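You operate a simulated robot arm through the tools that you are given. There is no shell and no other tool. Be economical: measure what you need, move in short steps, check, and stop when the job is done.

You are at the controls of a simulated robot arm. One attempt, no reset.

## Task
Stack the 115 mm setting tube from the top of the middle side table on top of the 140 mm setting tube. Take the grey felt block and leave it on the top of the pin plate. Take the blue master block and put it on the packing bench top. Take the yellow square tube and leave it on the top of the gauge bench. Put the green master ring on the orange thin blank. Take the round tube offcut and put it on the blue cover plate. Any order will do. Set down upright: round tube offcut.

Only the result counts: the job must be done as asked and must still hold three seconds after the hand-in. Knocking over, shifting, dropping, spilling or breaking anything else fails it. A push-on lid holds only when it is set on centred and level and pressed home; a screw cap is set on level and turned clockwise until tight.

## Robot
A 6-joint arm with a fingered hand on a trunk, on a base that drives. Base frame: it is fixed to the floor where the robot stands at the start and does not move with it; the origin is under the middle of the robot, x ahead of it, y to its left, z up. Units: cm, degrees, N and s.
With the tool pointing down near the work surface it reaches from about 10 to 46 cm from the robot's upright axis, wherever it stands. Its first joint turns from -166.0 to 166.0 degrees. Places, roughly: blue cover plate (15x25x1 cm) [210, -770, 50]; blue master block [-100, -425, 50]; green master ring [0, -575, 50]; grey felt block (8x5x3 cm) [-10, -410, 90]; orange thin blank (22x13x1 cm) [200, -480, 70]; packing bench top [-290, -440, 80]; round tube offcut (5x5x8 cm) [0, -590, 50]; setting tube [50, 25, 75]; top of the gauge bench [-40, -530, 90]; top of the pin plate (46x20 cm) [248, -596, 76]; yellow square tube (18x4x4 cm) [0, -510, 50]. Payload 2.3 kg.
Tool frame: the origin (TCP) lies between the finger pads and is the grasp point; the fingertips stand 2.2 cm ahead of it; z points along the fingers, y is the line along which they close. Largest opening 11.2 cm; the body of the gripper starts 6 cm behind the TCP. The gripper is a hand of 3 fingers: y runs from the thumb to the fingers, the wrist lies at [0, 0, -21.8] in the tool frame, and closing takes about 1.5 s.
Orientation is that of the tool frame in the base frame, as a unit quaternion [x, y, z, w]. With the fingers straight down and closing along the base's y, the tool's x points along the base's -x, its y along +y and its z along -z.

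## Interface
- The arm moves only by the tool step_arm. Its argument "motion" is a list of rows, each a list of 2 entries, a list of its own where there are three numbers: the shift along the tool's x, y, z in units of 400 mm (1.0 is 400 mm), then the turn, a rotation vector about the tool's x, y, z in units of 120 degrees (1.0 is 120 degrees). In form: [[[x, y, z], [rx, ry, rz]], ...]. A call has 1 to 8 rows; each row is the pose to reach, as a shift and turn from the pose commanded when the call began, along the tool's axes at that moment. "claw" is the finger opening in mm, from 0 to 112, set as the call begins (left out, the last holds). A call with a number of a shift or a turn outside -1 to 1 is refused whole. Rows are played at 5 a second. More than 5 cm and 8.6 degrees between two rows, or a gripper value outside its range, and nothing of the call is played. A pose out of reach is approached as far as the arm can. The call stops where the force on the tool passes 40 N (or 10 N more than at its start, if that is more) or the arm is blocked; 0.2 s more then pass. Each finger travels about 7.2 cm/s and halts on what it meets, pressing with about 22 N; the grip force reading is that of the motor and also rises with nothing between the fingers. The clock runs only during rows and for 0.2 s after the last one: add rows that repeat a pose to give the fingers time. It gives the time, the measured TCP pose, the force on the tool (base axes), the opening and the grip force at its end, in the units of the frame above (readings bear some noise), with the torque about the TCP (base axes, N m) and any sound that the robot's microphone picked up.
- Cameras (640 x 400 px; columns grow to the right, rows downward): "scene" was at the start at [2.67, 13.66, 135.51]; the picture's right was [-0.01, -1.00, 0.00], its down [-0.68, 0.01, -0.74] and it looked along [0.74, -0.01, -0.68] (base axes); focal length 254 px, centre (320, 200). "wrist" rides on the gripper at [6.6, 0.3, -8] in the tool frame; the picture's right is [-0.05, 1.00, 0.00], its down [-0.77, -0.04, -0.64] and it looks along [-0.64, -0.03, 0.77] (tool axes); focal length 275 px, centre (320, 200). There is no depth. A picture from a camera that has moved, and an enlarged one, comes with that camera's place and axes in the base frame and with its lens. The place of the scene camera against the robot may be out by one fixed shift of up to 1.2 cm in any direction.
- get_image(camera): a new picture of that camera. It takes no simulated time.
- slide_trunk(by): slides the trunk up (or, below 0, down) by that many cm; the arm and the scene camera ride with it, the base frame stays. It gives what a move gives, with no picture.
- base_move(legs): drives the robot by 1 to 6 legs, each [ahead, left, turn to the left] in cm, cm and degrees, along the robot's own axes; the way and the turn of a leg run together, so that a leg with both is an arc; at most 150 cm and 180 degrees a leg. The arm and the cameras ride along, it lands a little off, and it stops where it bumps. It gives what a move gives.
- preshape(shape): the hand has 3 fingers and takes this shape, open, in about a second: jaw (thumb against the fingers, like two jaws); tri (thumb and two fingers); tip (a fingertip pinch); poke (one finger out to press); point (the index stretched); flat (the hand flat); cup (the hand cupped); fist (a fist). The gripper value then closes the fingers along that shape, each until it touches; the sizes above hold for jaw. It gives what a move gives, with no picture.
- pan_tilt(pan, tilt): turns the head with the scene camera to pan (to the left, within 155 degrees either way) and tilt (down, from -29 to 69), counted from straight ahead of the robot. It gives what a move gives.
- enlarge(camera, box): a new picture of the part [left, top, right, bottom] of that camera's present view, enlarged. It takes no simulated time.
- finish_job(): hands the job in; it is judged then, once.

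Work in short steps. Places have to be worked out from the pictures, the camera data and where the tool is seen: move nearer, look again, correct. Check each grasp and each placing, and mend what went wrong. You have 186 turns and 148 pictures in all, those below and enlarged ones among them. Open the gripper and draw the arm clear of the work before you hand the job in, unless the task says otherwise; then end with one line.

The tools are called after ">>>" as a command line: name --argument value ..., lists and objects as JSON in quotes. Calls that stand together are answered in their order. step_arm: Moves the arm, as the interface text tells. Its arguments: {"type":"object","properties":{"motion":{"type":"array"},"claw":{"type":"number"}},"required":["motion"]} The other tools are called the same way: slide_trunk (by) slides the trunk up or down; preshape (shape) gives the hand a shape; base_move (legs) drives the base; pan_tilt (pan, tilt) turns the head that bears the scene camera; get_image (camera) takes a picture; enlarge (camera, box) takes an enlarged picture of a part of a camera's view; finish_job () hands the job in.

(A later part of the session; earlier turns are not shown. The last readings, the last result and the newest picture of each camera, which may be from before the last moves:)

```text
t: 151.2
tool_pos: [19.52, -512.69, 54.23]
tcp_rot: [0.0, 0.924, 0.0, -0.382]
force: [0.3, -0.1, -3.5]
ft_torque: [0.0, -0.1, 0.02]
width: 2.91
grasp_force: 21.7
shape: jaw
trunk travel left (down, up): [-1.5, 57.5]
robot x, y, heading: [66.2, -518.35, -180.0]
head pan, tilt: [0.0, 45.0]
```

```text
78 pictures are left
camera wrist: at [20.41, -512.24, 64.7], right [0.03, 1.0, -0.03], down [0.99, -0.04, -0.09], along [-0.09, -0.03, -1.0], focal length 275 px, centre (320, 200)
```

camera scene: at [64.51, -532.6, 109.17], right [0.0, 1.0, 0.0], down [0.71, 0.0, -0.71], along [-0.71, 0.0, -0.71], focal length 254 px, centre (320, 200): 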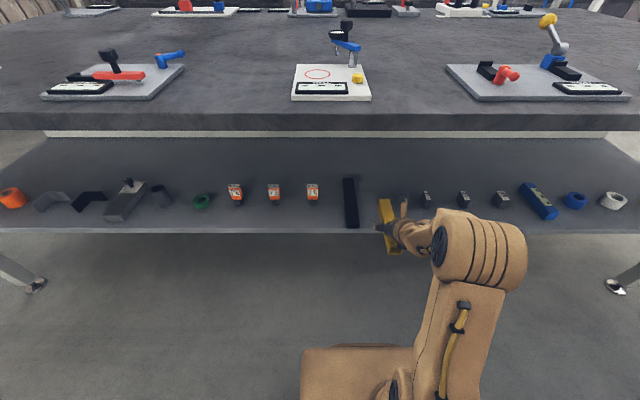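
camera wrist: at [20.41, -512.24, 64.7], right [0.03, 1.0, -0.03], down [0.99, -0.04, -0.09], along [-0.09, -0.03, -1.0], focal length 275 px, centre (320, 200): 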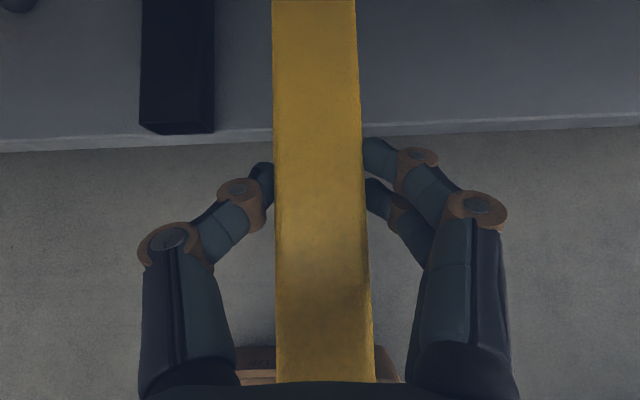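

The trunk call was refused (limit 40) but no harm done. I back out, raise 40 + 4, and go in again.

>>> base_move --legs '[[-20, 0, 0]]'

>>> slide_trunk --by 40

>>> slide_trunk --by 6

>>> base_move --legs '[[28, 0, 0]]'

>>> get_image --camera "scene"

>>> get_image --camera "wrist"

```text
t: 152.8
tool_pos: [39.73, -512.63, 54.15]
tcp_rot: [-0.002, 0.924, -0.001, -0.383]
force: [0.4, 0.7, -3.6]
ft_torque: [0.0, -0.07, 0.02]
width: 2.93
grasp_force: 21.9
shape: jaw
trunk travel left (down, up): [-1.5, 57.5]
robot x, y, heading: [86.65, -518.4, -179.9]
head pan, tilt: [0.0, 45.0]
```

```text
t: 156.7
tool_pos: [39.76, -512.61, 94.28]
tcp_rot: [-0.002, 0.924, -0.001, -0.382]
force: [0.0, 0.0, -4.2]
ft_torque: [0.0, -0.1, -0.03]
width: 2.9
grasp_force: 22.6
shape: jaw
trunk travel left (down, up): [-41.5, 17.5]
robot x, y, heading: [86.59, -518.0, -180.2]
head pan, tilt: [0.0, 45.0]
```

```text
t: 157.7
tool_pos: [39.69, -512.44, 100.19]
tcp_rot: [-0.001, 0.924, 0.0, -0.382]
force: [0.3, 0.1, -3.4]
ft_torque: [0.02, -0.06, 0.05]
width: 2.93
grasp_force: 22.4
shape: jaw
trunk travel left (down, up): [-47.5, 11.5]
robot x, y, heading: [86.4, -518.21, -179.6]
head pan, tilt: [0.0, 45.0]
```

```text
t: 159.6
tool_pos: [11.67, -512.87, 100.06]
tcp_rot: [0.0, 0.925, 0.0, -0.381]
force: [-0.2, -0.1, -3.9]
ft_torque: [0.02, -0.06, 0.03]
width: 2.91
grasp_force: 22.2
shape: jaw
trunk travel left (down, up): [-47.5, 11.5]
robot x, y, heading: [58.51, -517.92, -179.4]
head pan, tilt: [0.0, 45.0]
```

```text
77 pictures are left
camera scene: at [56.73, -532.67, 155.17], right [-0.01, 1.0, 0.0], down [0.71, 0.0, -0.71], along [-0.71, 0.0, -0.71], focal length 254 px, centre (320, 200)
```

scene: 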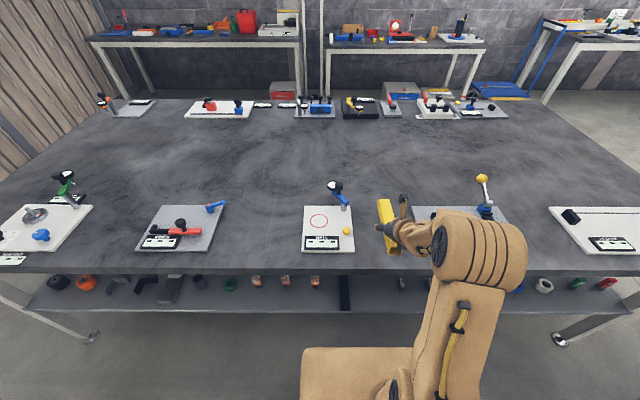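

```text
76 pictures are left
camera wrist: at [12.59, -512.46, 110.66], right [0.03, 1.0, -0.03], down [1.0, -0.03, -0.09], along [-0.09, -0.03, -1.0], focal length 275 px, centre (320, 200)
```

wrist: 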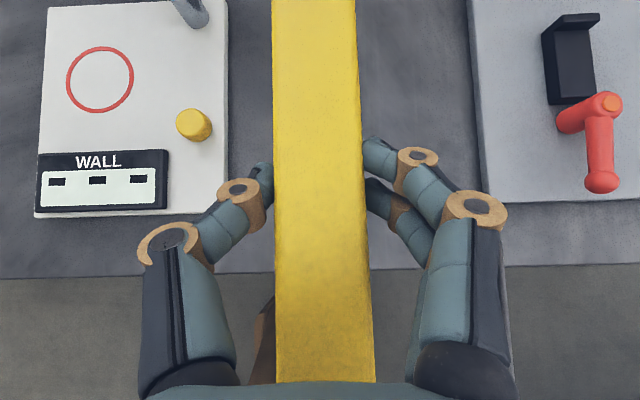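

The gap is clear (y −521…−499, edge x≈16.9). I go 9 cm further, shift 1 cm right, then lower toward the top.

>>> base_move --legs '[[9, -1, 0]]'

>>> step_arm --motion '[[[-0.05, 0, 0.05], [0, 0, 0]], [[-0.1, 0, 0.1], [0, 0, 0]], [[-0.15, 0, 0.15], [0, 0, 0]], [[-0.17, 0, 0.17], [0, 0, 0]], [[-0.17, 0, 0.17], [0, 0, 0]]]'

>>> get_image --camera "wrist"

>>> enlarge --camera "scene" --box '[300, 170, 500, 290]'

```text
t: 160.7
tool_pos: [2.7, -511.93, 100.11]
tcp_rot: [-0.001, 0.924, -0.001, -0.381]
force: [0.3, -0.5, -3.7]
ft_torque: [0.0, -0.04, -0.01]
width: 2.91
grasp_force: 21.8
shape: jaw
trunk travel left (down, up): [-47.5, 11.5]
robot x, y, heading: [49.62, -517.43, -179.7]
head pan, tilt: [0.0, 45.0]
```

```text
t: 161.9
tool_pos: [2.78, -511.96, 90.61]
tcp_rot: [-0.002, 0.924, -0.001, -0.382]
force: [-0.5, 0.9, -3.3]
ft_torque: [0.02, -0.02, -0.02]
width: 2.9
grasp_force: 22.0
shape: jaw
trunk travel left (down, up): [-47.5, 11.5]
robot x, y, heading: [49.59, -517.33, -179.8]
head pan, tilt: [0.0, 45.0]
```

```text
75 pictures are left
camera wrist: at [3.71, -511.52, 101.05], right [0.03, 1.0, -0.03], down [1.0, -0.03, -0.09], along [-0.09, -0.03, -1.0], focal length 275 px, centre (320, 200)
```

wrist: 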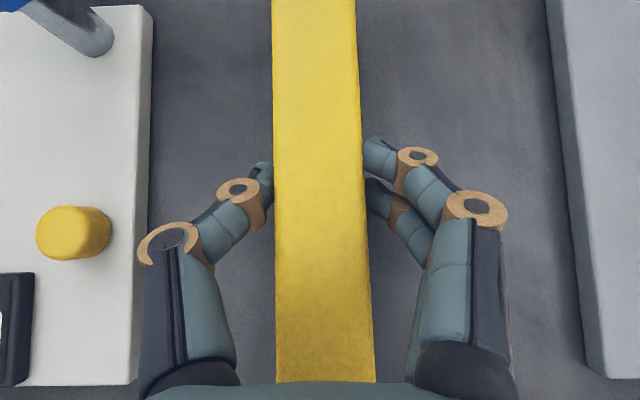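

```text
3.20 times, centred on (400, 230) of scene
camera zoom: at [47.88, -531.73, 155.17], right [-0.01, 1.0, 0.0], down [0.71, 0.0, -0.71], along [-0.71, 0.0, -0.71], focal length 812 px, centre (64, 104)
```

zoom: 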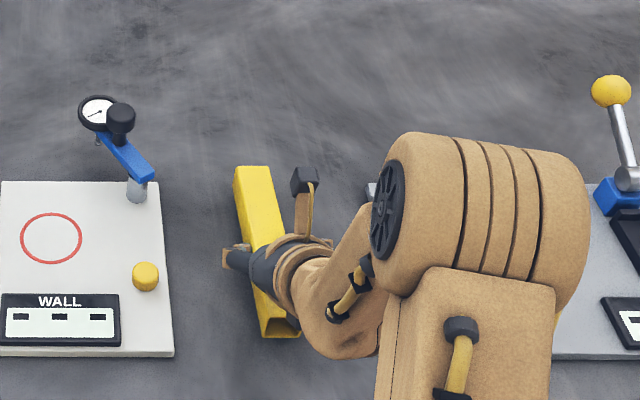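

Clear on both sides. I lower in small increments until contact.

>>> step_arm --motion '[[[-0.009, 0, 0.009], [0, 0, 0]], [[-0.015, 0, 0.015], [0, 0, 0]], [[-0.02, 0, 0.02], [0, 0, 0]], [[-0.02, 0, 0.02], [0, 0, 0]]]'

```text
t: 162.9
tool_pos: [2.78, -511.87, 89.5]
tcp_rot: [-0.001, 0.924, 0.0, -0.382]
force: [0.0, 0.7, -3.9]
ft_torque: [0.01, -0.04, 0.02]
width: 2.89
grasp_force: 22.8
shape: jaw
trunk travel left (down, up): [-47.5, 11.5]
robot x, y, heading: [49.91, -517.4, -179.5]
head pan, tilt: [0.0, 45.0]
```

No contact yet; I continue down a little.

>>> step_arm --motion '[[[-0.005, 0, 0.005], [0, 0, 0]], [[-0.01, 0, 0.01], [0, 0, 0]], [[-0.014, 0, 0.014], [0, 0, 0]], [[-0.014, 0, 0.014], [0, 0, 0]]]'

```text
t: 163.9
tool_pos: [2.86, -511.87, 88.93]
tcp_rot: [-0.001, 0.923, -0.001, -0.385]
force: [-6.6, 1.2, 27.1]
ft_torque: [0.08, 0.34, -0.02]
width: 2.94
grasp_force: 22.5
shape: jaw
trunk travel left (down, up): [-47.5, 11.5]
robot x, y, heading: [49.63, -517.31, -179.6]
head pan, tilt: [0.0, 45.0]
```

Contact at z≈89. I ease off, open to 65 mm, and withdraw backward along the tool axis.

>>> step_arm --motion '[[[0.004, 0, -0.004], [0, 0, 0]], [[0.005, 0, -0.005], [0, 0, 0]]]'

>>> step_arm --motion '[[[0, 0, 0], [0, 0, 0]], [[0, 0, 0], [0, 0, 0]], [[0, 0, 0], [0, 0, 0]], [[0, 0, 0], [0, 0, 0]], [[0, 0, 0], [0, 0, 0]]]' --claw 65

>>> step_arm --motion '[[[0, 0, -0.06], [0, 0, 0]], [[0, 0, -0.16], [0, 0, 0]], [[0, 0, -0.26], [0, 0, 0]], [[0, 0, -0.36], [0, 0, 0]], [[0, 0, -0.36], [0, 0, 0]]]'

>>> enlarge --camera "scene" --box '[300, 170, 500, 290]'

```text
t: 164.5
tool_pos: [3.1, -512.07, 88.97]
tcp_rot: [-0.001, 0.924, -0.001, -0.382]
force: [-5.6, 1.2, 16.5]
ft_torque: [0.03, 0.22, -0.01]
width: 2.94
grasp_force: 21.9
shape: jaw
trunk travel left (down, up): [-47.5, 11.5]
robot x, y, heading: [49.54, -517.2, -179.8]
head pan, tilt: [0.0, 45.0]
```

```text
t: 165.7
tool_pos: [2.95, -511.92, 88.91]
tcp_rot: [-0.002, 0.924, -0.001, -0.382]
force: [-0.2, 0.0, 0.5]
ft_torque: [-0.03, 0.02, 0.01]
width: 6.46
grasp_force: 0.0
shape: jaw
trunk travel left (down, up): [-47.5, 11.5]
robot x, y, heading: [49.61, -517.2, -179.6]
head pan, tilt: [0.0, 45.0]
```

```text
t: 166.9
tool_pos: [11.18, -511.12, 99.59]
tcp_rot: [-0.002, 0.925, -0.001, -0.381]
force: [-0.2, 0.2, 0.9]
ft_torque: [-0.02, 0.01, -0.02]
width: 6.48
grasp_force: 0.1
shape: jaw
out of reach, approached as far as the arm can: row 4, 5
trunk travel left (down, up): [-47.5, 11.5]
robot x, y, heading: [49.52, -517.56, -179.8]
head pan, tilt: [0.0, 45.0]
```

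```text
3.20 times, centred on (400, 230) of scene
camera zoom: at [47.9, -531.73, 155.17], right [-0.01, 1.0, 0.0], down [0.71, 0.0, -0.71], along [-0.71, 0.0, -0.71], focal length 812 px, centre (64, 104)
```

zoom: 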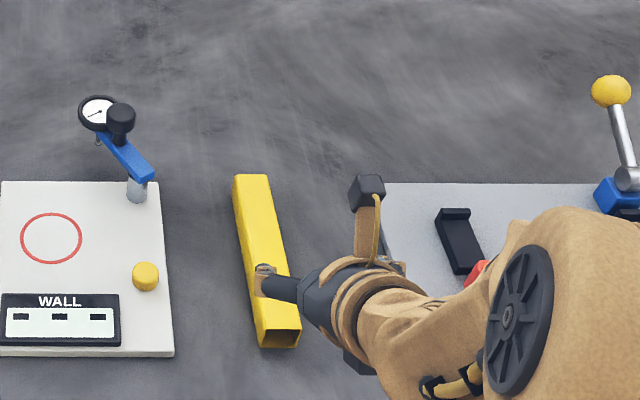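

Yellow tube is set down. I back out, lower the trunk, and move along to the ring and offcut.

>>> base_move --legs '[[-38, 0, 0], [0, 62, 0]]'

>>> slide_trunk --by -40

>>> base_move --legs '[[30, 0, 0]]'

>>> get_image --camera "wrist"

>>> enlarge --camera "scene" --box '[120, 120, 460, 330]'

```text
t: 172.4
tool_pos: [49.14, -572.91, 99.48]
tcp_rot: [0.001, 0.925, 0.0, -0.381]
force: [-0.3, -0.3, -0.5]
ft_torque: [-0.05, -0.01, -0.01]
width: 6.43
grasp_force: 0.1
shape: jaw
trunk travel left (down, up): [-47.5, 11.5]
robot x, y, heading: [87.57, -579.18, -180.2]
head pan, tilt: [0.0, 45.0]
```

```text
t: 176.2
tool_pos: [49.1, -572.78, 59.56]
tcp_rot: [0.0, 0.925, 0.0, -0.381]
force: [0.5, 0.2, -0.3]
ft_torque: [0.02, -0.01, 0.0]
width: 6.44
grasp_force: 0.0
shape: jaw
trunk travel left (down, up): [-7.5, 51.5]
robot x, y, heading: [87.39, -579.13, -179.9]
head pan, tilt: [0.0, 45.0]
```

```text
t: 178.3
tool_pos: [18.81, -573.25, 59.52]
tcp_rot: [-0.002, 0.925, 0.0, -0.381]
force: [-0.6, 0.7, 0.1]
ft_torque: [0.01, 0.01, 0.01]
width: 6.45
grasp_force: 0.0
shape: jaw
trunk travel left (down, up): [-7.5, 51.5]
robot x, y, heading: [57.37, -579.75, -179.7]
head pan, tilt: [0.0, 45.0]
```

```text
72 pictures are left
camera wrist: at [19.76, -572.81, 69.94], right [0.03, 1.0, -0.03], down [1.0, -0.03, -0.09], along [-0.09, -0.03, -1.0], focal length 275 px, centre (320, 200)
```

wrist: 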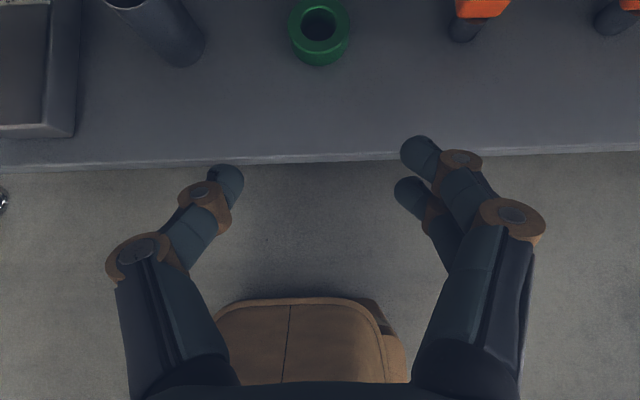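

```text
1.88 times, centred on (290, 225) of scene
camera zoom: at [55.66, -593.76, 115.17], right [-0.01, 1.0, 0.0], down [0.71, 0.0, -0.71], along [-0.71, 0.0, -0.71], focal length 478 px, centre (376, 153)
```

zoom: 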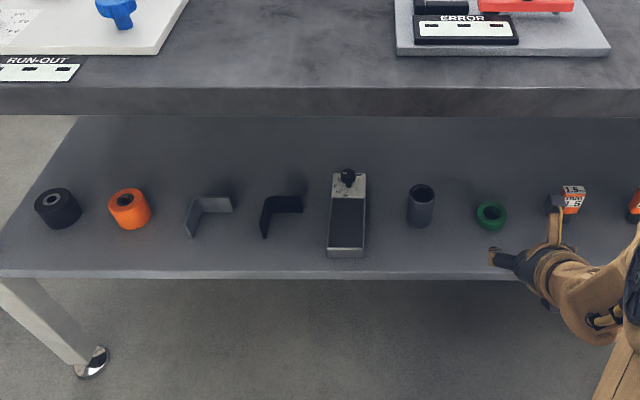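

Ring ≈ (2.7, -573.1), ~5 cm wide, 2 cm tall; offcut ≈ (3.3, -587). For the low ring I reduce tilt to 25°, open to 85 mm and lower the trunk 6 cm.

>>> step_arm --motion '[[[0, 0, 0], [0, -0.056, 0]], [[0, 0, 0], [0, -0.112, 0]], [[0, 0, 0], [0, -0.1667, 0]], [[0, 0, 0], [0, -0.1667, 0]]]' --claw 85

>>> slide_trunk --by -7

>>> get_image --camera "wrist"

```text
t: 179.3
tool_pos: [18.86, -573.27, 59.54]
tcp_rot: [-0.002, 0.976, 0.0, -0.216]
force: [0.7, 0.4, 0.4]
ft_torque: [0.02, 0.01, 0.02]
width: 8.48
grasp_force: 0.2
shape: jaw
out of reach, approached as far as the arm can: row 2, 3
trunk travel left (down, up): [-7.5, 51.5]
robot x, y, heading: [57.3, -579.41, -179.7]
head pan, tilt: [0.0, 45.0]
```

```text
t: 180.4
tool_pos: [18.85, -573.17, 52.51]
tcp_rot: [-0.002, 0.977, -0.001, -0.215]
force: [-0.3, -0.1, -0.2]
ft_torque: [-0.01, -0.01, -0.01]
width: 8.47
grasp_force: 0.0
shape: jaw
trunk travel left (down, up): [-0.5, 58.5]
robot x, y, heading: [57.14, -579.21, -179.7]
head pan, tilt: [0.0, 45.0]
```

```text
70 pictures are left
camera wrist: at [16.15, -572.79, 62.69], right [0.04, 1.0, -0.02], down [0.97, -0.03, 0.25], along [0.25, -0.03, -0.97], focal length 275 px, centre (320, 200)
```

wrist: 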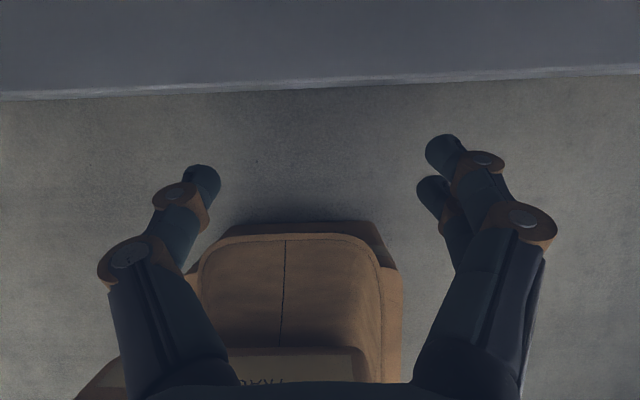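

Tilt is 25°. I move the arm inward at z≈52.5 to x≈7 and look.

>>> step_arm --motion '[[[0.09, 0, 0.042], [0, 0, 0]], [[0.18, 0, 0.084], [0, 0, 0]], [[0.2685, 0, 0.125], [0, 0, 0]], [[0.2685, 0, 0.125], [0, 0, 0]]]'

>>> get_image --camera "wrist"

>>> get_image --camera "scene"

```text
t: 181.4
tool_pos: [7.01, -573.18, 52.56]
tcp_rot: [-0.002, 0.977, 0.0, -0.215]
force: [-0.1, 0.2, 0.3]
ft_torque: [0.02, -0.01, 0.0]
width: 8.5
grasp_force: 0.0
shape: jaw
trunk travel left (down, up): [-0.5, 58.5]
robot x, y, heading: [57.06, -579.53, -179.7]
head pan, tilt: [0.0, 45.0]
```

```text
69 pictures are left
camera wrist: at [4.23, -572.84, 62.72], right [0.04, 1.0, -0.02], down [0.97, -0.03, 0.25], along [0.25, -0.03, -0.97], focal length 275 px, centre (320, 200)
```

wrist: 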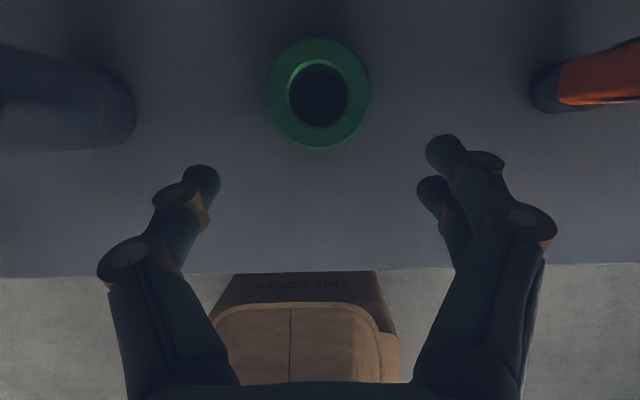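

```text
68 pictures are left
camera scene: at [55.65, -593.76, 108.17], right [-0.01, 1.0, 0.0], down [0.71, 0.0, -0.71], along [-0.71, 0.0, -0.71], focal length 254 px, centre (320, 200)
```

scene: 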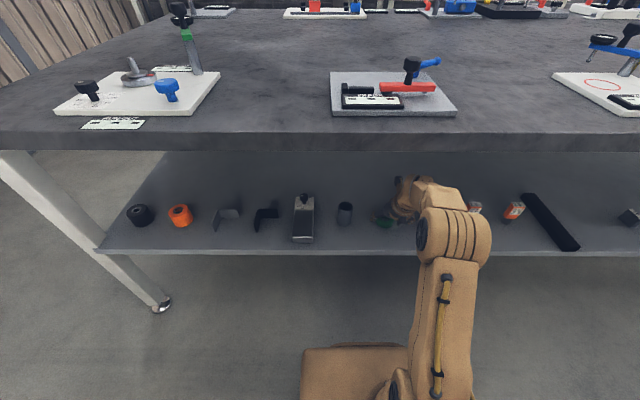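

Ring centre ≈ (2.5, -573.1), outer 5.3 cm. I move to straddle it at z≈48.7.

>>> step_arm --motion '[[[0.025, 0.002, 0.06], [0, 0, 0]], [[0.047, 0.002, 0.11], [0, 0, 0]], [[0.047, 0.002, 0.129], [0, 0, 0]], [[0.047, 0.002, 0.129], [0, 0, 0]]]'

>>> get_image --camera "wrist"

```text
t: 182.4
tool_pos: [3.04, -573.14, 48.59]
tcp_rot: [-0.001, 0.977, 0.0, -0.215]
force: [0.7, 0.2, 0.7]
ft_torque: [0.01, 0.01, -0.01]
width: 8.48
grasp_force: 0.1
shape: jaw
trunk travel left (down, up): [-0.5, 58.5]
robot x, y, heading: [57.58, -579.37, -179.6]
head pan, tilt: [0.0, 45.0]
```

```text
67 pictures are left
camera wrist: at [0.43, -572.79, 58.78], right [0.04, 1.0, -0.02], down [0.97, -0.03, 0.25], along [0.25, -0.03, -0.97], focal length 275 px, centre (320, 200)
```

wrist: 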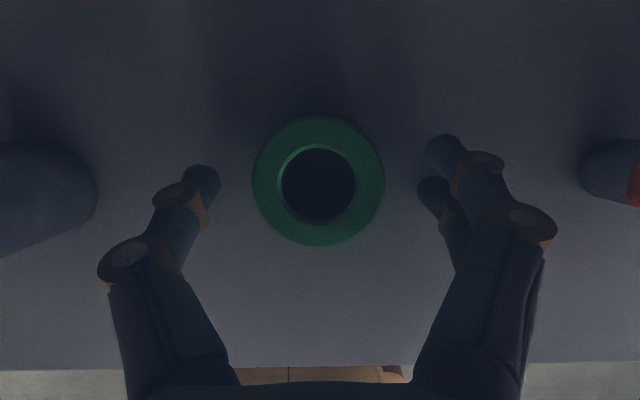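

Well centred. I close on the ring.

>>> step_arm --motion '[[[0, 0, 0], [0, 0, 0]], [[0, 0, 0], [0, 0, 0]], [[0, 0, 0], [0, 0, 0]], [[0, 0, 0], [0, 0, 0]], [[0, 0, 0], [0, 0, 0]], [[0, 0, 0], [0, 0, 0]]]' --claw 35

>>> get_image --camera "wrist"

```text
t: 183.8
tool_pos: [3.18, -573.22, 48.61]
tcp_rot: [-0.002, 0.976, -0.001, -0.216]
force: [0.4, 0.7, 1.3]
ft_torque: [0.03, 0.03, 0.02]
width: 4.58
grasp_force: 22.0
shape: jaw
trunk travel left (down, up): [-0.5, 58.5]
robot x, y, heading: [57.49, -579.33, -179.7]
head pan, tilt: [0.0, 45.0]
```

```text
66 pictures are left
camera wrist: at [0.44, -572.78, 58.8], right [0.04, 1.0, -0.02], down [0.97, -0.03, 0.25], along [0.25, -0.03, -0.97], focal length 275 px, centre (320, 200)
```

wrist: 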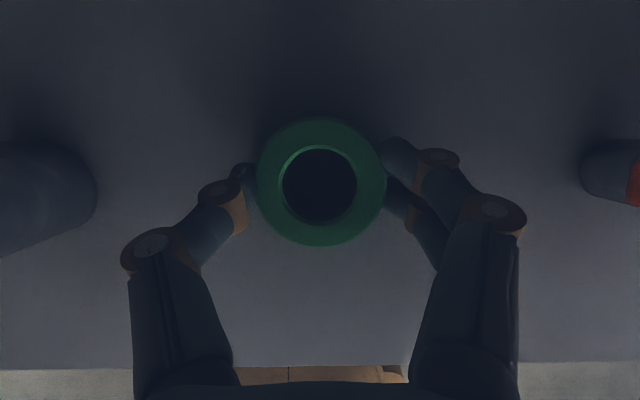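

Gripped at 4.6 cm. I lift 4 cm and check that the ring comes along level.

>>> step_arm --motion '[[[0.013, 0, -0.027], [0, 0, 0]], [[0.028, 0, -0.06], [0, 0, 0]], [[0.042, 0, -0.09], [0, 0, 0]], [[0.042, 0, -0.09], [0, 0, 0]]]'

>>> get_image --camera "wrist"

```text
t: 184.8
tool_pos: [3.1, -573.12, 52.47]
tcp_rot: [-0.001, 0.977, 0.0, -0.214]
force: [-0.1, 0.6, -0.8]
ft_torque: [0.0, 0.02, -0.01]
width: 4.52
grasp_force: 21.7
shape: jaw
trunk travel left (down, up): [-0.5, 58.5]
robot x, y, heading: [57.05, -579.28, -179.5]
head pan, tilt: [0.0, 45.0]
```

```text
65 pictures are left
camera wrist: at [0.35, -572.77, 62.73], right [0.04, 1.0, -0.02], down [0.97, -0.03, 0.25], along [0.25, -0.03, -0.97], focal length 275 px, centre (320, 200)
```

wrist: 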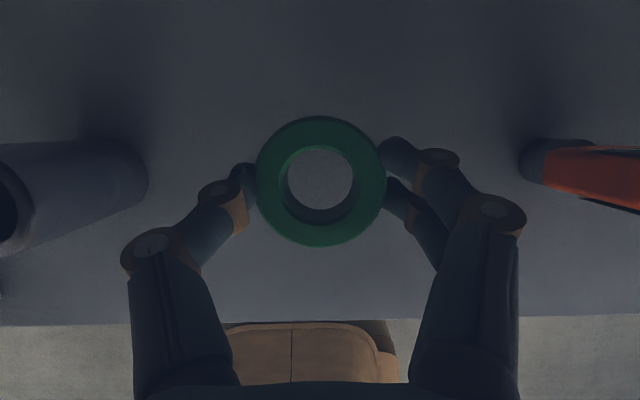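

The ring is held. I back out, raise the trunk, turn to face +y and drive to the south side of the small table with the orange blank.

>>> base_move --legs '[[-45, 0, 0]]'

>>> slide_trunk --by 38

>>> base_move --legs '[[0, 0, -90], [0, -103, 0], [20, 0, 0]]'

>>> get_image --camera "scene"

```text
t: 187.5
tool_pos: [47.9, -573.05, 52.54]
tcp_rot: [-0.005, 0.977, -0.001, -0.215]
force: [0.1, 0.6, -1.2]
ft_torque: [0.0, 0.0, -0.02]
width: 4.56
grasp_force: 22.3
shape: jaw
trunk travel left (down, up): [-0.5, 58.5]
robot x, y, heading: [102.48, -578.88, -179.5]
head pan, tilt: [0.0, 45.0]
```

```text
t: 191.2
tool_pos: [47.98, -573.04, 90.57]
tcp_rot: [-0.004, 0.977, -0.001, -0.214]
force: [-0.6, -0.5, -1.0]
ft_torque: [-0.01, 0.02, 0.03]
width: 4.54
grasp_force: 22.0
shape: jaw
trunk travel left (down, up): [-38.5, 20.5]
robot x, y, heading: [102.19, -579.18, -179.4]
head pan, tilt: [0.0, 45.0]
```

```text
t: 201.5
tool_pos: [210.95, -504.79, 90.52]
tcp_rot: [0.692, 0.69, 0.152, -0.152]
force: [0.2, -0.4, -0.9]
ft_torque: [0.03, -0.01, 0.01]
width: 4.56
grasp_force: 21.4
shape: jaw
trunk travel left (down, up): [-38.5, 20.5]
robot x, y, heading: [204.45, -559.16, 90.0]
head pan, tilt: [0.0, 45.0]
```

```text
64 pictures are left
camera scene: at [190.89, -557.16, 146.17], right [1.0, 0.0, 0.0], down [0.0, -0.71, -0.71], along [0.0, 0.71, -0.71], focal length 254 px, centre (320, 200)
```

scene: 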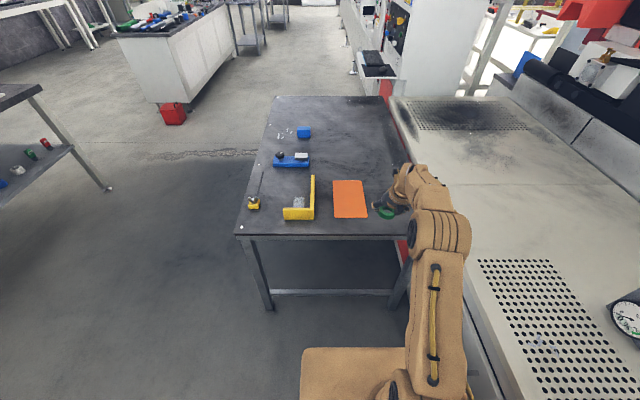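

Orange blank centre ≈ (202.5, -481.6). I drive so the ring hangs above it and look with the wrist camera.

>>> base_move --legs '[[22, 8, 0]]'

>>> get_image --camera "wrist"

>>> get_image --camera "scene"

```text
t: 203.2
tool_pos: [203.13, -482.79, 90.46]
tcp_rot: [0.691, 0.69, 0.152, -0.151]
force: [-0.3, 1.7, -0.4]
ft_torque: [-0.01, 0.02, 0.03]
width: 4.53
grasp_force: 21.6
shape: jaw
trunk travel left (down, up): [-38.5, 20.5]
robot x, y, heading: [196.35, -537.04, 89.9]
head pan, tilt: [0.0, 45.0]
```

```text
63 pictures are left
camera wrist: at [203.33, -480.05, 100.67], right [1.0, -0.04, -0.02], down [-0.04, -0.97, 0.25], along [-0.03, -0.25, -0.97], focal length 275 px, centre (320, 200)
```

wrist: 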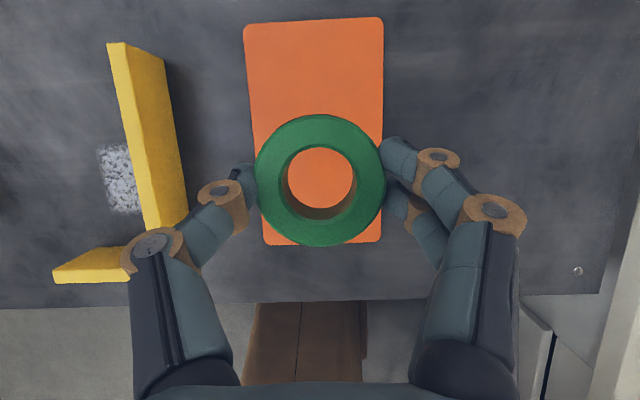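

```text
62 pictures are left
camera scene: at [182.9, -535.14, 146.17], right [1.0, 0.0, 0.0], down [0.0, -0.71, -0.71], along [0.0, 0.71, -0.71], focal length 254 px, centre (320, 200)
```

scene: 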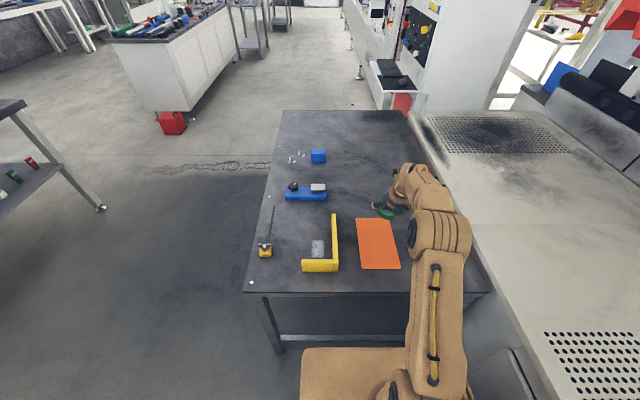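

Ring is over the blank (centre ≈ (202.6,-481.5), z≈72). I lower to just above it.

>>> step_arm --motion '[[[-0.03, -0.005, 0.085], [0, 0, 0]], [[-0.07, -0.01, 0.175], [0, 0, 0]], [[-0.11, -0.01, 0.265], [0, 0, 0]], [[-0.147, -0.01, 0.345], [0, 0, 0]], [[-0.147, -0.01, 0.345], [0, 0, 0]]]'

>>> get_image --camera "wrist"

>>> enlarge --camera "scene" --box '[300, 190, 460, 290]'

```text
t: 204.4
tool_pos: [202.72, -482.35, 75.66]
tcp_rot: [0.691, 0.69, 0.153, -0.152]
force: [-0.5, 0.9, 0.2]
ft_torque: [0.01, -0.01, 0.0]
width: 4.52
grasp_force: 21.8
shape: jaw
trunk travel left (down, up): [-38.5, 20.5]
robot x, y, heading: [196.39, -536.72, 89.9]
head pan, tilt: [0.0, 45.0]
```

```text
61 pictures are left
camera wrist: at [203.05, -479.69, 85.74], right [1.0, -0.04, -0.02], down [-0.04, -0.97, 0.25], along [-0.03, -0.25, -0.97], focal length 275 px, centre (320, 200)
```

wrist: 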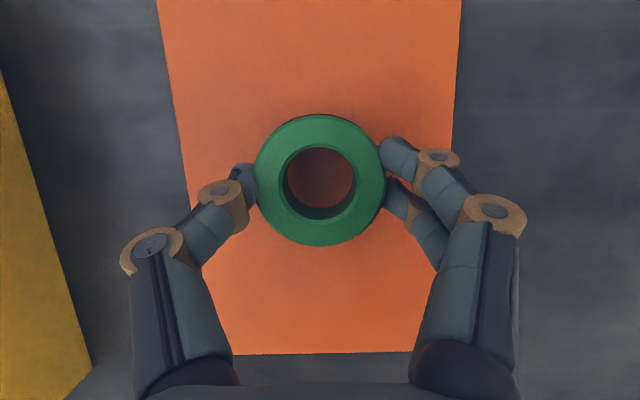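

```text
4.00 times, centred on (380, 240) of scene
camera zoom: at [182.93, -535.24, 146.17], right [1.0, 0.0, 0.0], down [0.0, -0.71, -0.71], along [0.0, 0.71, -0.71], focal length 1015 px, centre (80, 40)
```

zoom: 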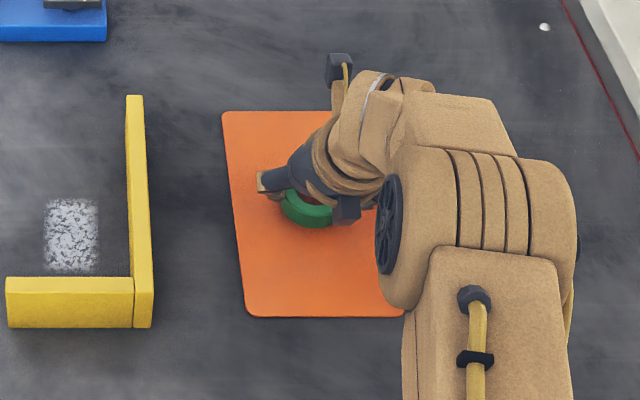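

Ring is centred and close to the surface. I lower in 2–3 mm steps to contact.

>>> step_arm --motion '[[[-0.003, 0, 0.0065], [0, 0, 0]], [[-0.006, 0, 0.013], [0, 0, 0]], [[-0.008, 0, 0.018], [0, 0, 0]], [[-0.008, 0, 0.018], [0, 0, 0]]]'

```text
t: 205.4
tool_pos: [202.76, -482.26, 74.88]
tcp_rot: [0.69, 0.691, 0.153, -0.153]
force: [1.1, 0.3, 8.5]
ft_torque: [0.04, -0.26, 0.02]
width: 4.54
grasp_force: 21.9
shape: jaw
trunk travel left (down, up): [-38.5, 20.5]
robot x, y, heading: [196.14, -536.76, 90.4]
head pan, tilt: [0.0, 45.0]
```

Contact (≈9 N) at z≈74.9. I open and withdraw up.

>>> step_arm --motion '[[[0, 0, 0], [0, 0, 0]], [[0, 0, 0], [0, 0, 0]], [[0, 0, 0], [0, 0, 0]], [[0, 0, 0], [0, 0, 0]], [[0, 0, 0], [0, 0, 0]]]' --claw 85

>>> step_arm --motion '[[[0.02, 0, -0.045], [0, 0, 0]], [[0.06, 0, -0.13], [0, 0, 0]], [[0.1, 0, -0.22], [0, 0, 0]], [[0.14, 0, -0.3], [0, 0, 0]], [[0.14, 0, -0.3], [0, 0, 0]]]'

>>> get_image --camera "wrist"

```text
t: 206.6
tool_pos: [202.84, -482.51, 74.91]
tcp_rot: [0.691, 0.69, 0.154, -0.152]
force: [-4.3, -0.6, 12.8]
ft_torque: [-0.05, -0.44, 0.02]
width: 8.11
grasp_force: 0.0
shape: jaw
trunk travel left (down, up): [-38.5, 20.5]
robot x, y, heading: [196.99, -537.06, 90.2]
head pan, tilt: [0.0, 45.0]
```

```text
t: 207.8
tool_pos: [202.75, -482.37, 87.94]
tcp_rot: [0.691, 0.69, 0.152, -0.153]
force: [0.4, 0.3, -0.7]
ft_torque: [0.03, 0.01, -0.01]
width: 8.47
grasp_force: 0.1
shape: jaw
trunk travel left (down, up): [-38.5, 20.5]
robot x, y, heading: [196.47, -536.8, 90.1]
head pan, tilt: [0.0, 45.0]
```

```text
59 pictures are left
camera wrist: at [202.96, -479.62, 98.21], right [1.0, -0.04, -0.02], down [-0.04, -0.97, 0.25], along [-0.03, -0.25, -0.97], focal length 275 px, centre (320, 200)
```

wrist: 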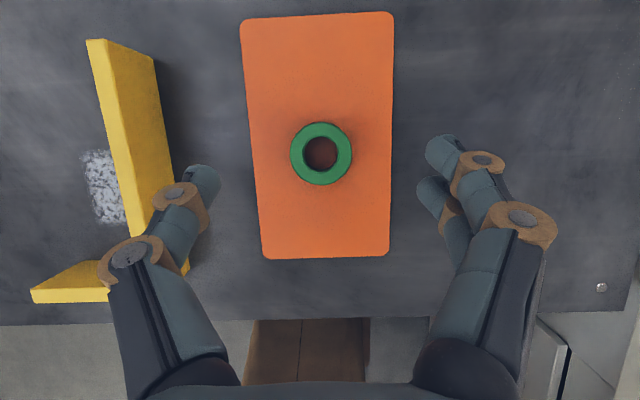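

Ring sits centred on the blank, which has not shifted. Now back to the shelf for the offcut.

>>> base_move --legs '[[-42, 0, 0], [0, 95, 0], [0, 0, 90]]'

>>> slide_trunk --by -37

```text
t: 218.8
tool_pos: [46.02, -572.72, 88.03]
tcp_rot: [0.001, 0.976, 0.0, -0.216]
force: [-0.2, -0.3, -0.2]
ft_torque: [-0.01, -0.01, 0.04]
width: 8.47
grasp_force: 0.1
shape: jaw
trunk travel left (down, up): [-38.5, 20.5]
robot x, y, heading: [100.83, -578.45, -180.0]
head pan, tilt: [0.0, 45.0]
```

```text
t: 222.4
tool_pos: [46.11, -572.77, 50.98]
tcp_rot: [0.0, 0.977, -0.001, -0.215]
force: [-0.3, -0.7, -1.2]
ft_torque: [0.01, 0.01, 0.0]
width: 8.46
grasp_force: 0.1
shape: jaw
trunk travel left (down, up): [-1.5, 57.5]
robot x, y, heading: [100.94, -579.37, -179.9]
head pan, tilt: [0.0, 45.0]
```

I line up with the offcut and stop with the hand just outside the shelf.

>>> base_move --legs '[[0, 14, 0], [29, 0, 0]]'

>>> get_image --camera "scene"

>>> get_image --camera "wrist"

```text
t: 225.4
tool_pos: [16.95, -586.73, 50.96]
tcp_rot: [0.001, 0.977, 0.001, -0.215]
force: [-0.4, 0.5, -0.3]
ft_torque: [-0.01, -0.02, 0.03]
width: 8.45
grasp_force: 0.1
shape: jaw
trunk travel left (down, up): [-1.5, 57.5]
robot x, y, heading: [71.31, -592.99, 179.7]
head pan, tilt: [0.0, 45.0]
```

```text
58 pictures are left
camera scene: at [69.83, -607.29, 109.17], right [0.0, 1.0, 0.0], down [0.71, 0.0, -0.71], along [-0.71, 0.0, -0.71], focal length 254 px, centre (320, 200)
```

scene: 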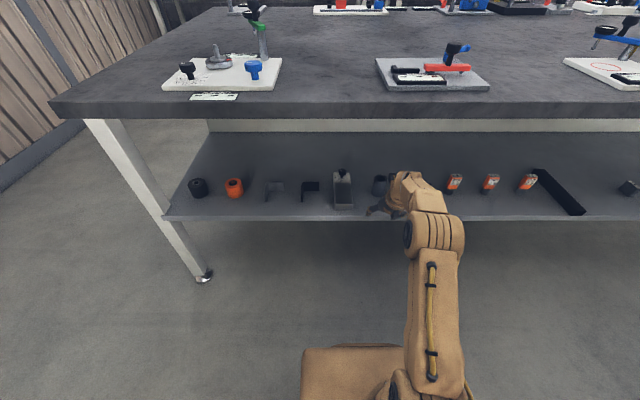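

```text
57 pictures are left
camera wrist: at [14.16, -586.33, 61.18], right [0.05, 1.0, -0.02], down [0.97, -0.04, 0.25], along [0.25, -0.03, -0.97], focal length 275 px, centre (320, 200)
```

wrist: 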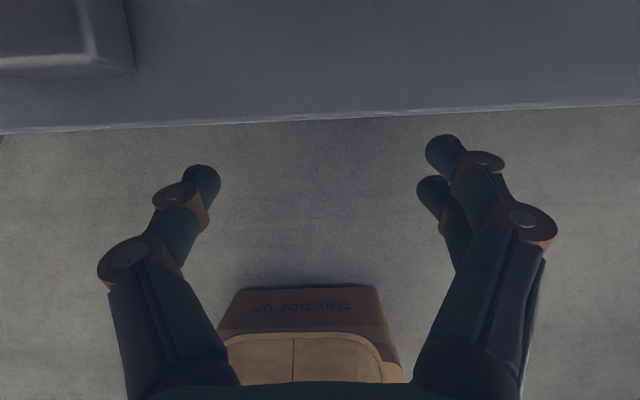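

Offcut not yet in wrist view; 5 cm closer and look.

>>> base_move --legs '[[5.5, 0, 0]]'

>>> get_image --camera "wrist"

```text
t: 226.3
tool_pos: [11.19, -586.72, 50.96]
tcp_rot: [0.001, 0.977, 0.0, -0.215]
force: [0.5, -0.1, -0.1]
ft_torque: [0.01, 0.02, -0.04]
width: 8.46
grasp_force: 0.0
shape: jaw
trunk travel left (down, up): [-1.5, 57.5]
robot x, y, heading: [66.08, -592.48, 180.0]
head pan, tilt: [0.0, 45.0]
```

```text
56 pictures are left
camera wrist: at [8.63, -586.36, 61.18], right [0.04, 1.0, -0.02], down [0.97, -0.04, 0.25], along [0.25, -0.03, -0.97], focal length 275 px, centre (320, 200)
```

wrist: 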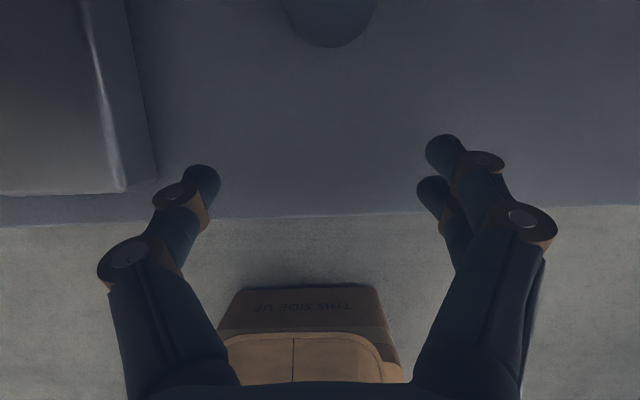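

Offcut base near edge x≈4.6, centre ≈ (2.1, -585.8). I shift +0.9 in y with the arm, then drive in most of the way and check.

>>> step_arm --motion '[[[0, 0.0225, 0], [0, 0, 0]], [[0, 0.0225, 0], [0, 0, 0]]]'

>>> base_move --legs '[[4.5, 0, 0]]'

>>> get_image --camera "wrist"

```text
t: 226.9
tool_pos: [11.31, -585.67, 50.93]
tcp_rot: [0.0, 0.977, 0.0, -0.214]
force: [0.0, -0.2, 0.0]
ft_torque: [-0.05, 0.04, 0.03]
width: 8.46
grasp_force: 0.0
shape: jaw
trunk travel left (down, up): [-1.5, 57.5]
robot x, y, heading: [65.88, -593.09, 180.1]
head pan, tilt: [0.0, 45.0]
```

```text
t: 227.8
tool_pos: [6.87, -585.81, 50.93]
tcp_rot: [0.0, 0.977, 0.0, -0.215]
force: [-0.6, 0.3, 0.0]
ft_torque: [-0.04, 0.01, 0.01]
width: 8.47
grasp_force: 0.0
shape: jaw
trunk travel left (down, up): [-1.5, 57.5]
robot x, y, heading: [61.55, -592.89, 180.0]
head pan, tilt: [0.0, 45.0]
```

```text
55 pictures are left
camera wrist: at [4.14, -585.44, 61.19], right [0.04, 1.0, -0.02], down [0.97, -0.04, 0.25], along [0.25, -0.03, -0.97], focal length 275 px, centre (320, 200)
```

wrist: 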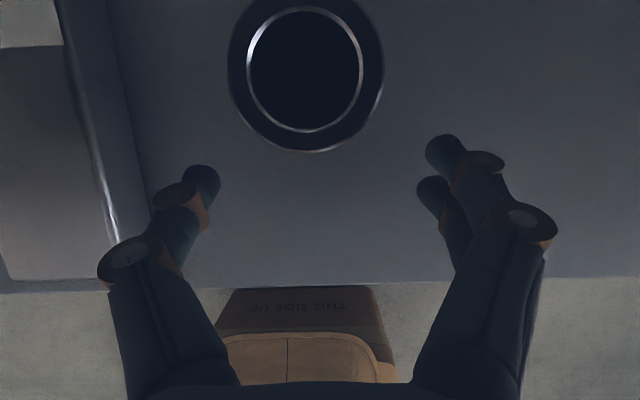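

Offcut top centre ≈ (2.5, -585.9), nicely between the fingers. I drive 4 cm further and close.

>>> base_move --legs '[[4, 0, 0]]'

>>> get_image --camera "wrist"

```text
t: 228.7
tool_pos: [2.82, -585.81, 50.95]
tcp_rot: [0.0, 0.977, 0.0, -0.215]
force: [0.4, 1.2, 0.8]
ft_torque: [0.01, -0.01, 0.02]
width: 8.44
grasp_force: 0.1
shape: jaw
trunk travel left (down, up): [-1.5, 57.5]
robot x, y, heading: [57.6, -592.69, 179.8]
head pan, tilt: [0.0, 45.0]
```

```text
54 pictures are left
camera wrist: at [0.14, -585.43, 61.18], right [0.04, 1.0, -0.02], down [0.97, -0.04, 0.25], along [0.25, -0.03, -0.97], focal length 275 px, centre (320, 200)
```

wrist: 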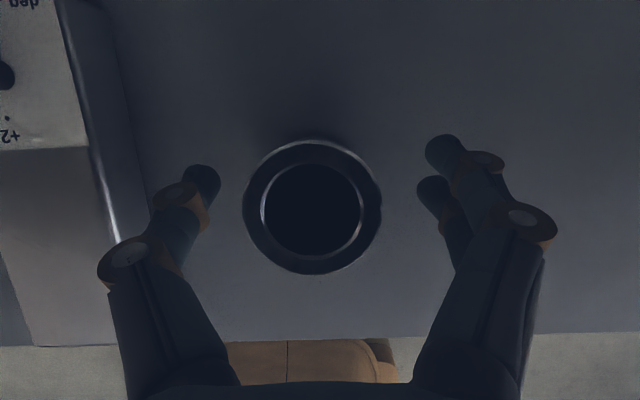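

Centred. I close.

>>> step_arm --motion '[[[0, -0.002, 0], [0, 0, 0]], [[0, -0.002, 0], [0, 0, 0]], [[0, -0.002, 0], [0, 0, 0]], [[0, -0.002, 0], [0, 0, 0]], [[0, -0.002, 0], [0, 0, 0]], [[0, -0.002, 0], [0, 0, 0]]]' --claw 30

>>> step_arm --motion '[[[0.013, 0, -0.027], [0, 0, 0]], [[0.028, 0, -0.06], [0, 0, 0]], [[0.037, 0, -0.079], [0, 0, 0]], [[0.037, 0, -0.079], [0, 0, 0]]]'

>>> get_image --camera "wrist"

```text
t: 230.1
tool_pos: [2.87, -585.96, 51.01]
tcp_rot: [0.001, 0.977, 0.0, -0.215]
force: [-1.1, 0.4, 0.1]
ft_torque: [0.02, -0.01, -0.02]
width: 3.39
grasp_force: 20.7
shape: jaw
trunk travel left (down, up): [-1.5, 57.5]
robot x, y, heading: [57.62, -592.66, 179.8]
head pan, tilt: [0.0, 45.0]
```

```text
t: 231.1
tool_pos: [2.72, -585.94, 54.42]
tcp_rot: [0.001, 0.977, 0.0, -0.214]
force: [-1.4, 0.1, -4.2]
ft_torque: [0.01, -0.01, 0.01]
width: 3.38
grasp_force: 22.2
shape: jaw
trunk travel left (down, up): [-1.5, 57.5]
robot x, y, heading: [57.79, -593.02, 180.0]
head pan, tilt: [0.0, 45.0]
```

```text
53 pictures are left
camera wrist: at [0.05, -585.51, 64.66], right [0.04, 1.0, -0.02], down [0.97, -0.04, 0.25], along [0.25, -0.03, -0.97], focal length 275 px, centre (320, 200)
```

wrist: 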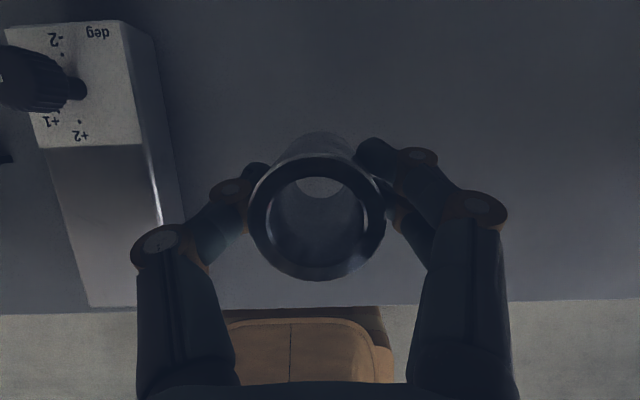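

Offcut lifted, leaning only slightly (~6°). I back out, raise the trunk and turn toward the rack at the fence (−y) to find the blue cover plate.

>>> base_move --legs '[[-48, 0, 0]]'

>>> slide_trunk --by 25

>>> base_move --legs '[[0, 0, 90], [0, 70, 0]]'

>>> pan_tilt --pan 15 --tilt 30

>>> get_image --camera "scene"

>>> get_image --camera "wrist"

```text
t: 233.9
tool_pos: [50.91, -586.02, 54.42]
tcp_rot: [0.001, 0.977, 0.0, -0.215]
force: [-0.4, -0.1, -4.6]
ft_torque: [0.03, -0.01, 0.0]
width: 3.37
grasp_force: 21.7
shape: jaw
trunk travel left (down, up): [-1.5, 57.5]
robot x, y, heading: [105.78, -592.79, -179.9]
head pan, tilt: [0.0, 45.0]
```

```text
t: 236.5
tool_pos: [50.8, -585.85, 79.4]
tcp_rot: [0.001, 0.977, -0.001, -0.215]
force: [0.0, 0.1, -5.0]
ft_torque: [-0.01, 0.01, -0.01]
width: 3.36
grasp_force: 21.9
shape: jaw
trunk travel left (down, up): [-26.5, 32.5]
robot x, y, heading: [105.65, -592.75, -180.1]
head pan, tilt: [0.0, 45.0]
```

```text
t: 244.2
tool_pos: [168.83, -647.28, 79.51]
tcp_rot: [0.691, -0.69, 0.152, 0.152]
force: [-0.2, -0.7, -4.6]
ft_torque: [0.01, 0.01, 0.0]
width: 3.3
grasp_force: 21.7
shape: jaw
trunk travel left (down, up): [-26.5, 32.5]
robot x, y, heading: [175.54, -592.66, -89.9]
head pan, tilt: [0.0, 45.0]
```

```text
t: 245.0
tool_pos: [168.84, -647.39, 79.57]
tcp_rot: [0.691, -0.691, 0.152, 0.152]
force: [-0.1, 0.3, -5.1]
ft_torque: [0.0, 0.0, -0.03]
width: 3.3
grasp_force: 22.2
shape: jaw
trunk travel left (down, up): [-26.5, 32.5]
robot x, y, heading: [175.49, -593.14, -89.7]
head pan, tilt: [15.0, 30.0]
```

```text
52 pictures are left
camera scene: at [192.36, -595.66, 136.43], right [-0.97, -0.26, 0.0], down [-0.13, 0.48, -0.87], along [0.23, -0.84, -0.5], focal length 254 px, centre (320, 200)
```

scene: 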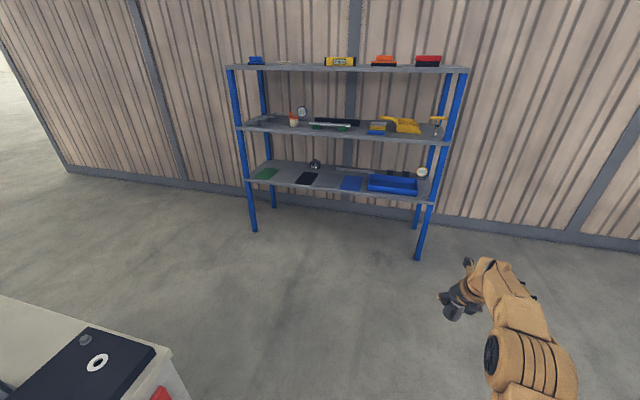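

```text
51 pictures are left
camera wrist: at [168.43, -649.97, 89.63], right [-1.0, 0.04, -0.02], down [0.03, 0.97, 0.25], along [0.03, 0.25, -0.97], focal length 275 px, centre (320, 200)
```

wrist: 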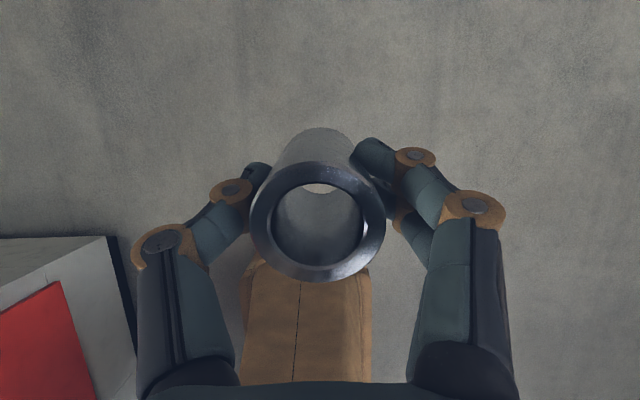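

The lower rack shelf holds green, black and blue plates and a blue tray. I enlarge to be sure of the blue plate.

>>> enlarge --camera "scene" --box '[235, 100, 455, 235]'

```text
2.91 times, centred on (345, 168) of scene
camera zoom: at [192.36, -595.66, 136.43], right [-0.97, -0.26, 0.0], down [-0.13, 0.48, -0.87], along [0.23, -0.84, -0.5], focal length 738 px, centre (247, 294)
```

zoom: 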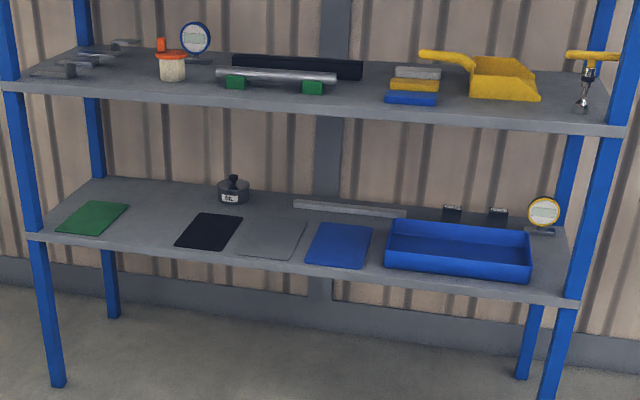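

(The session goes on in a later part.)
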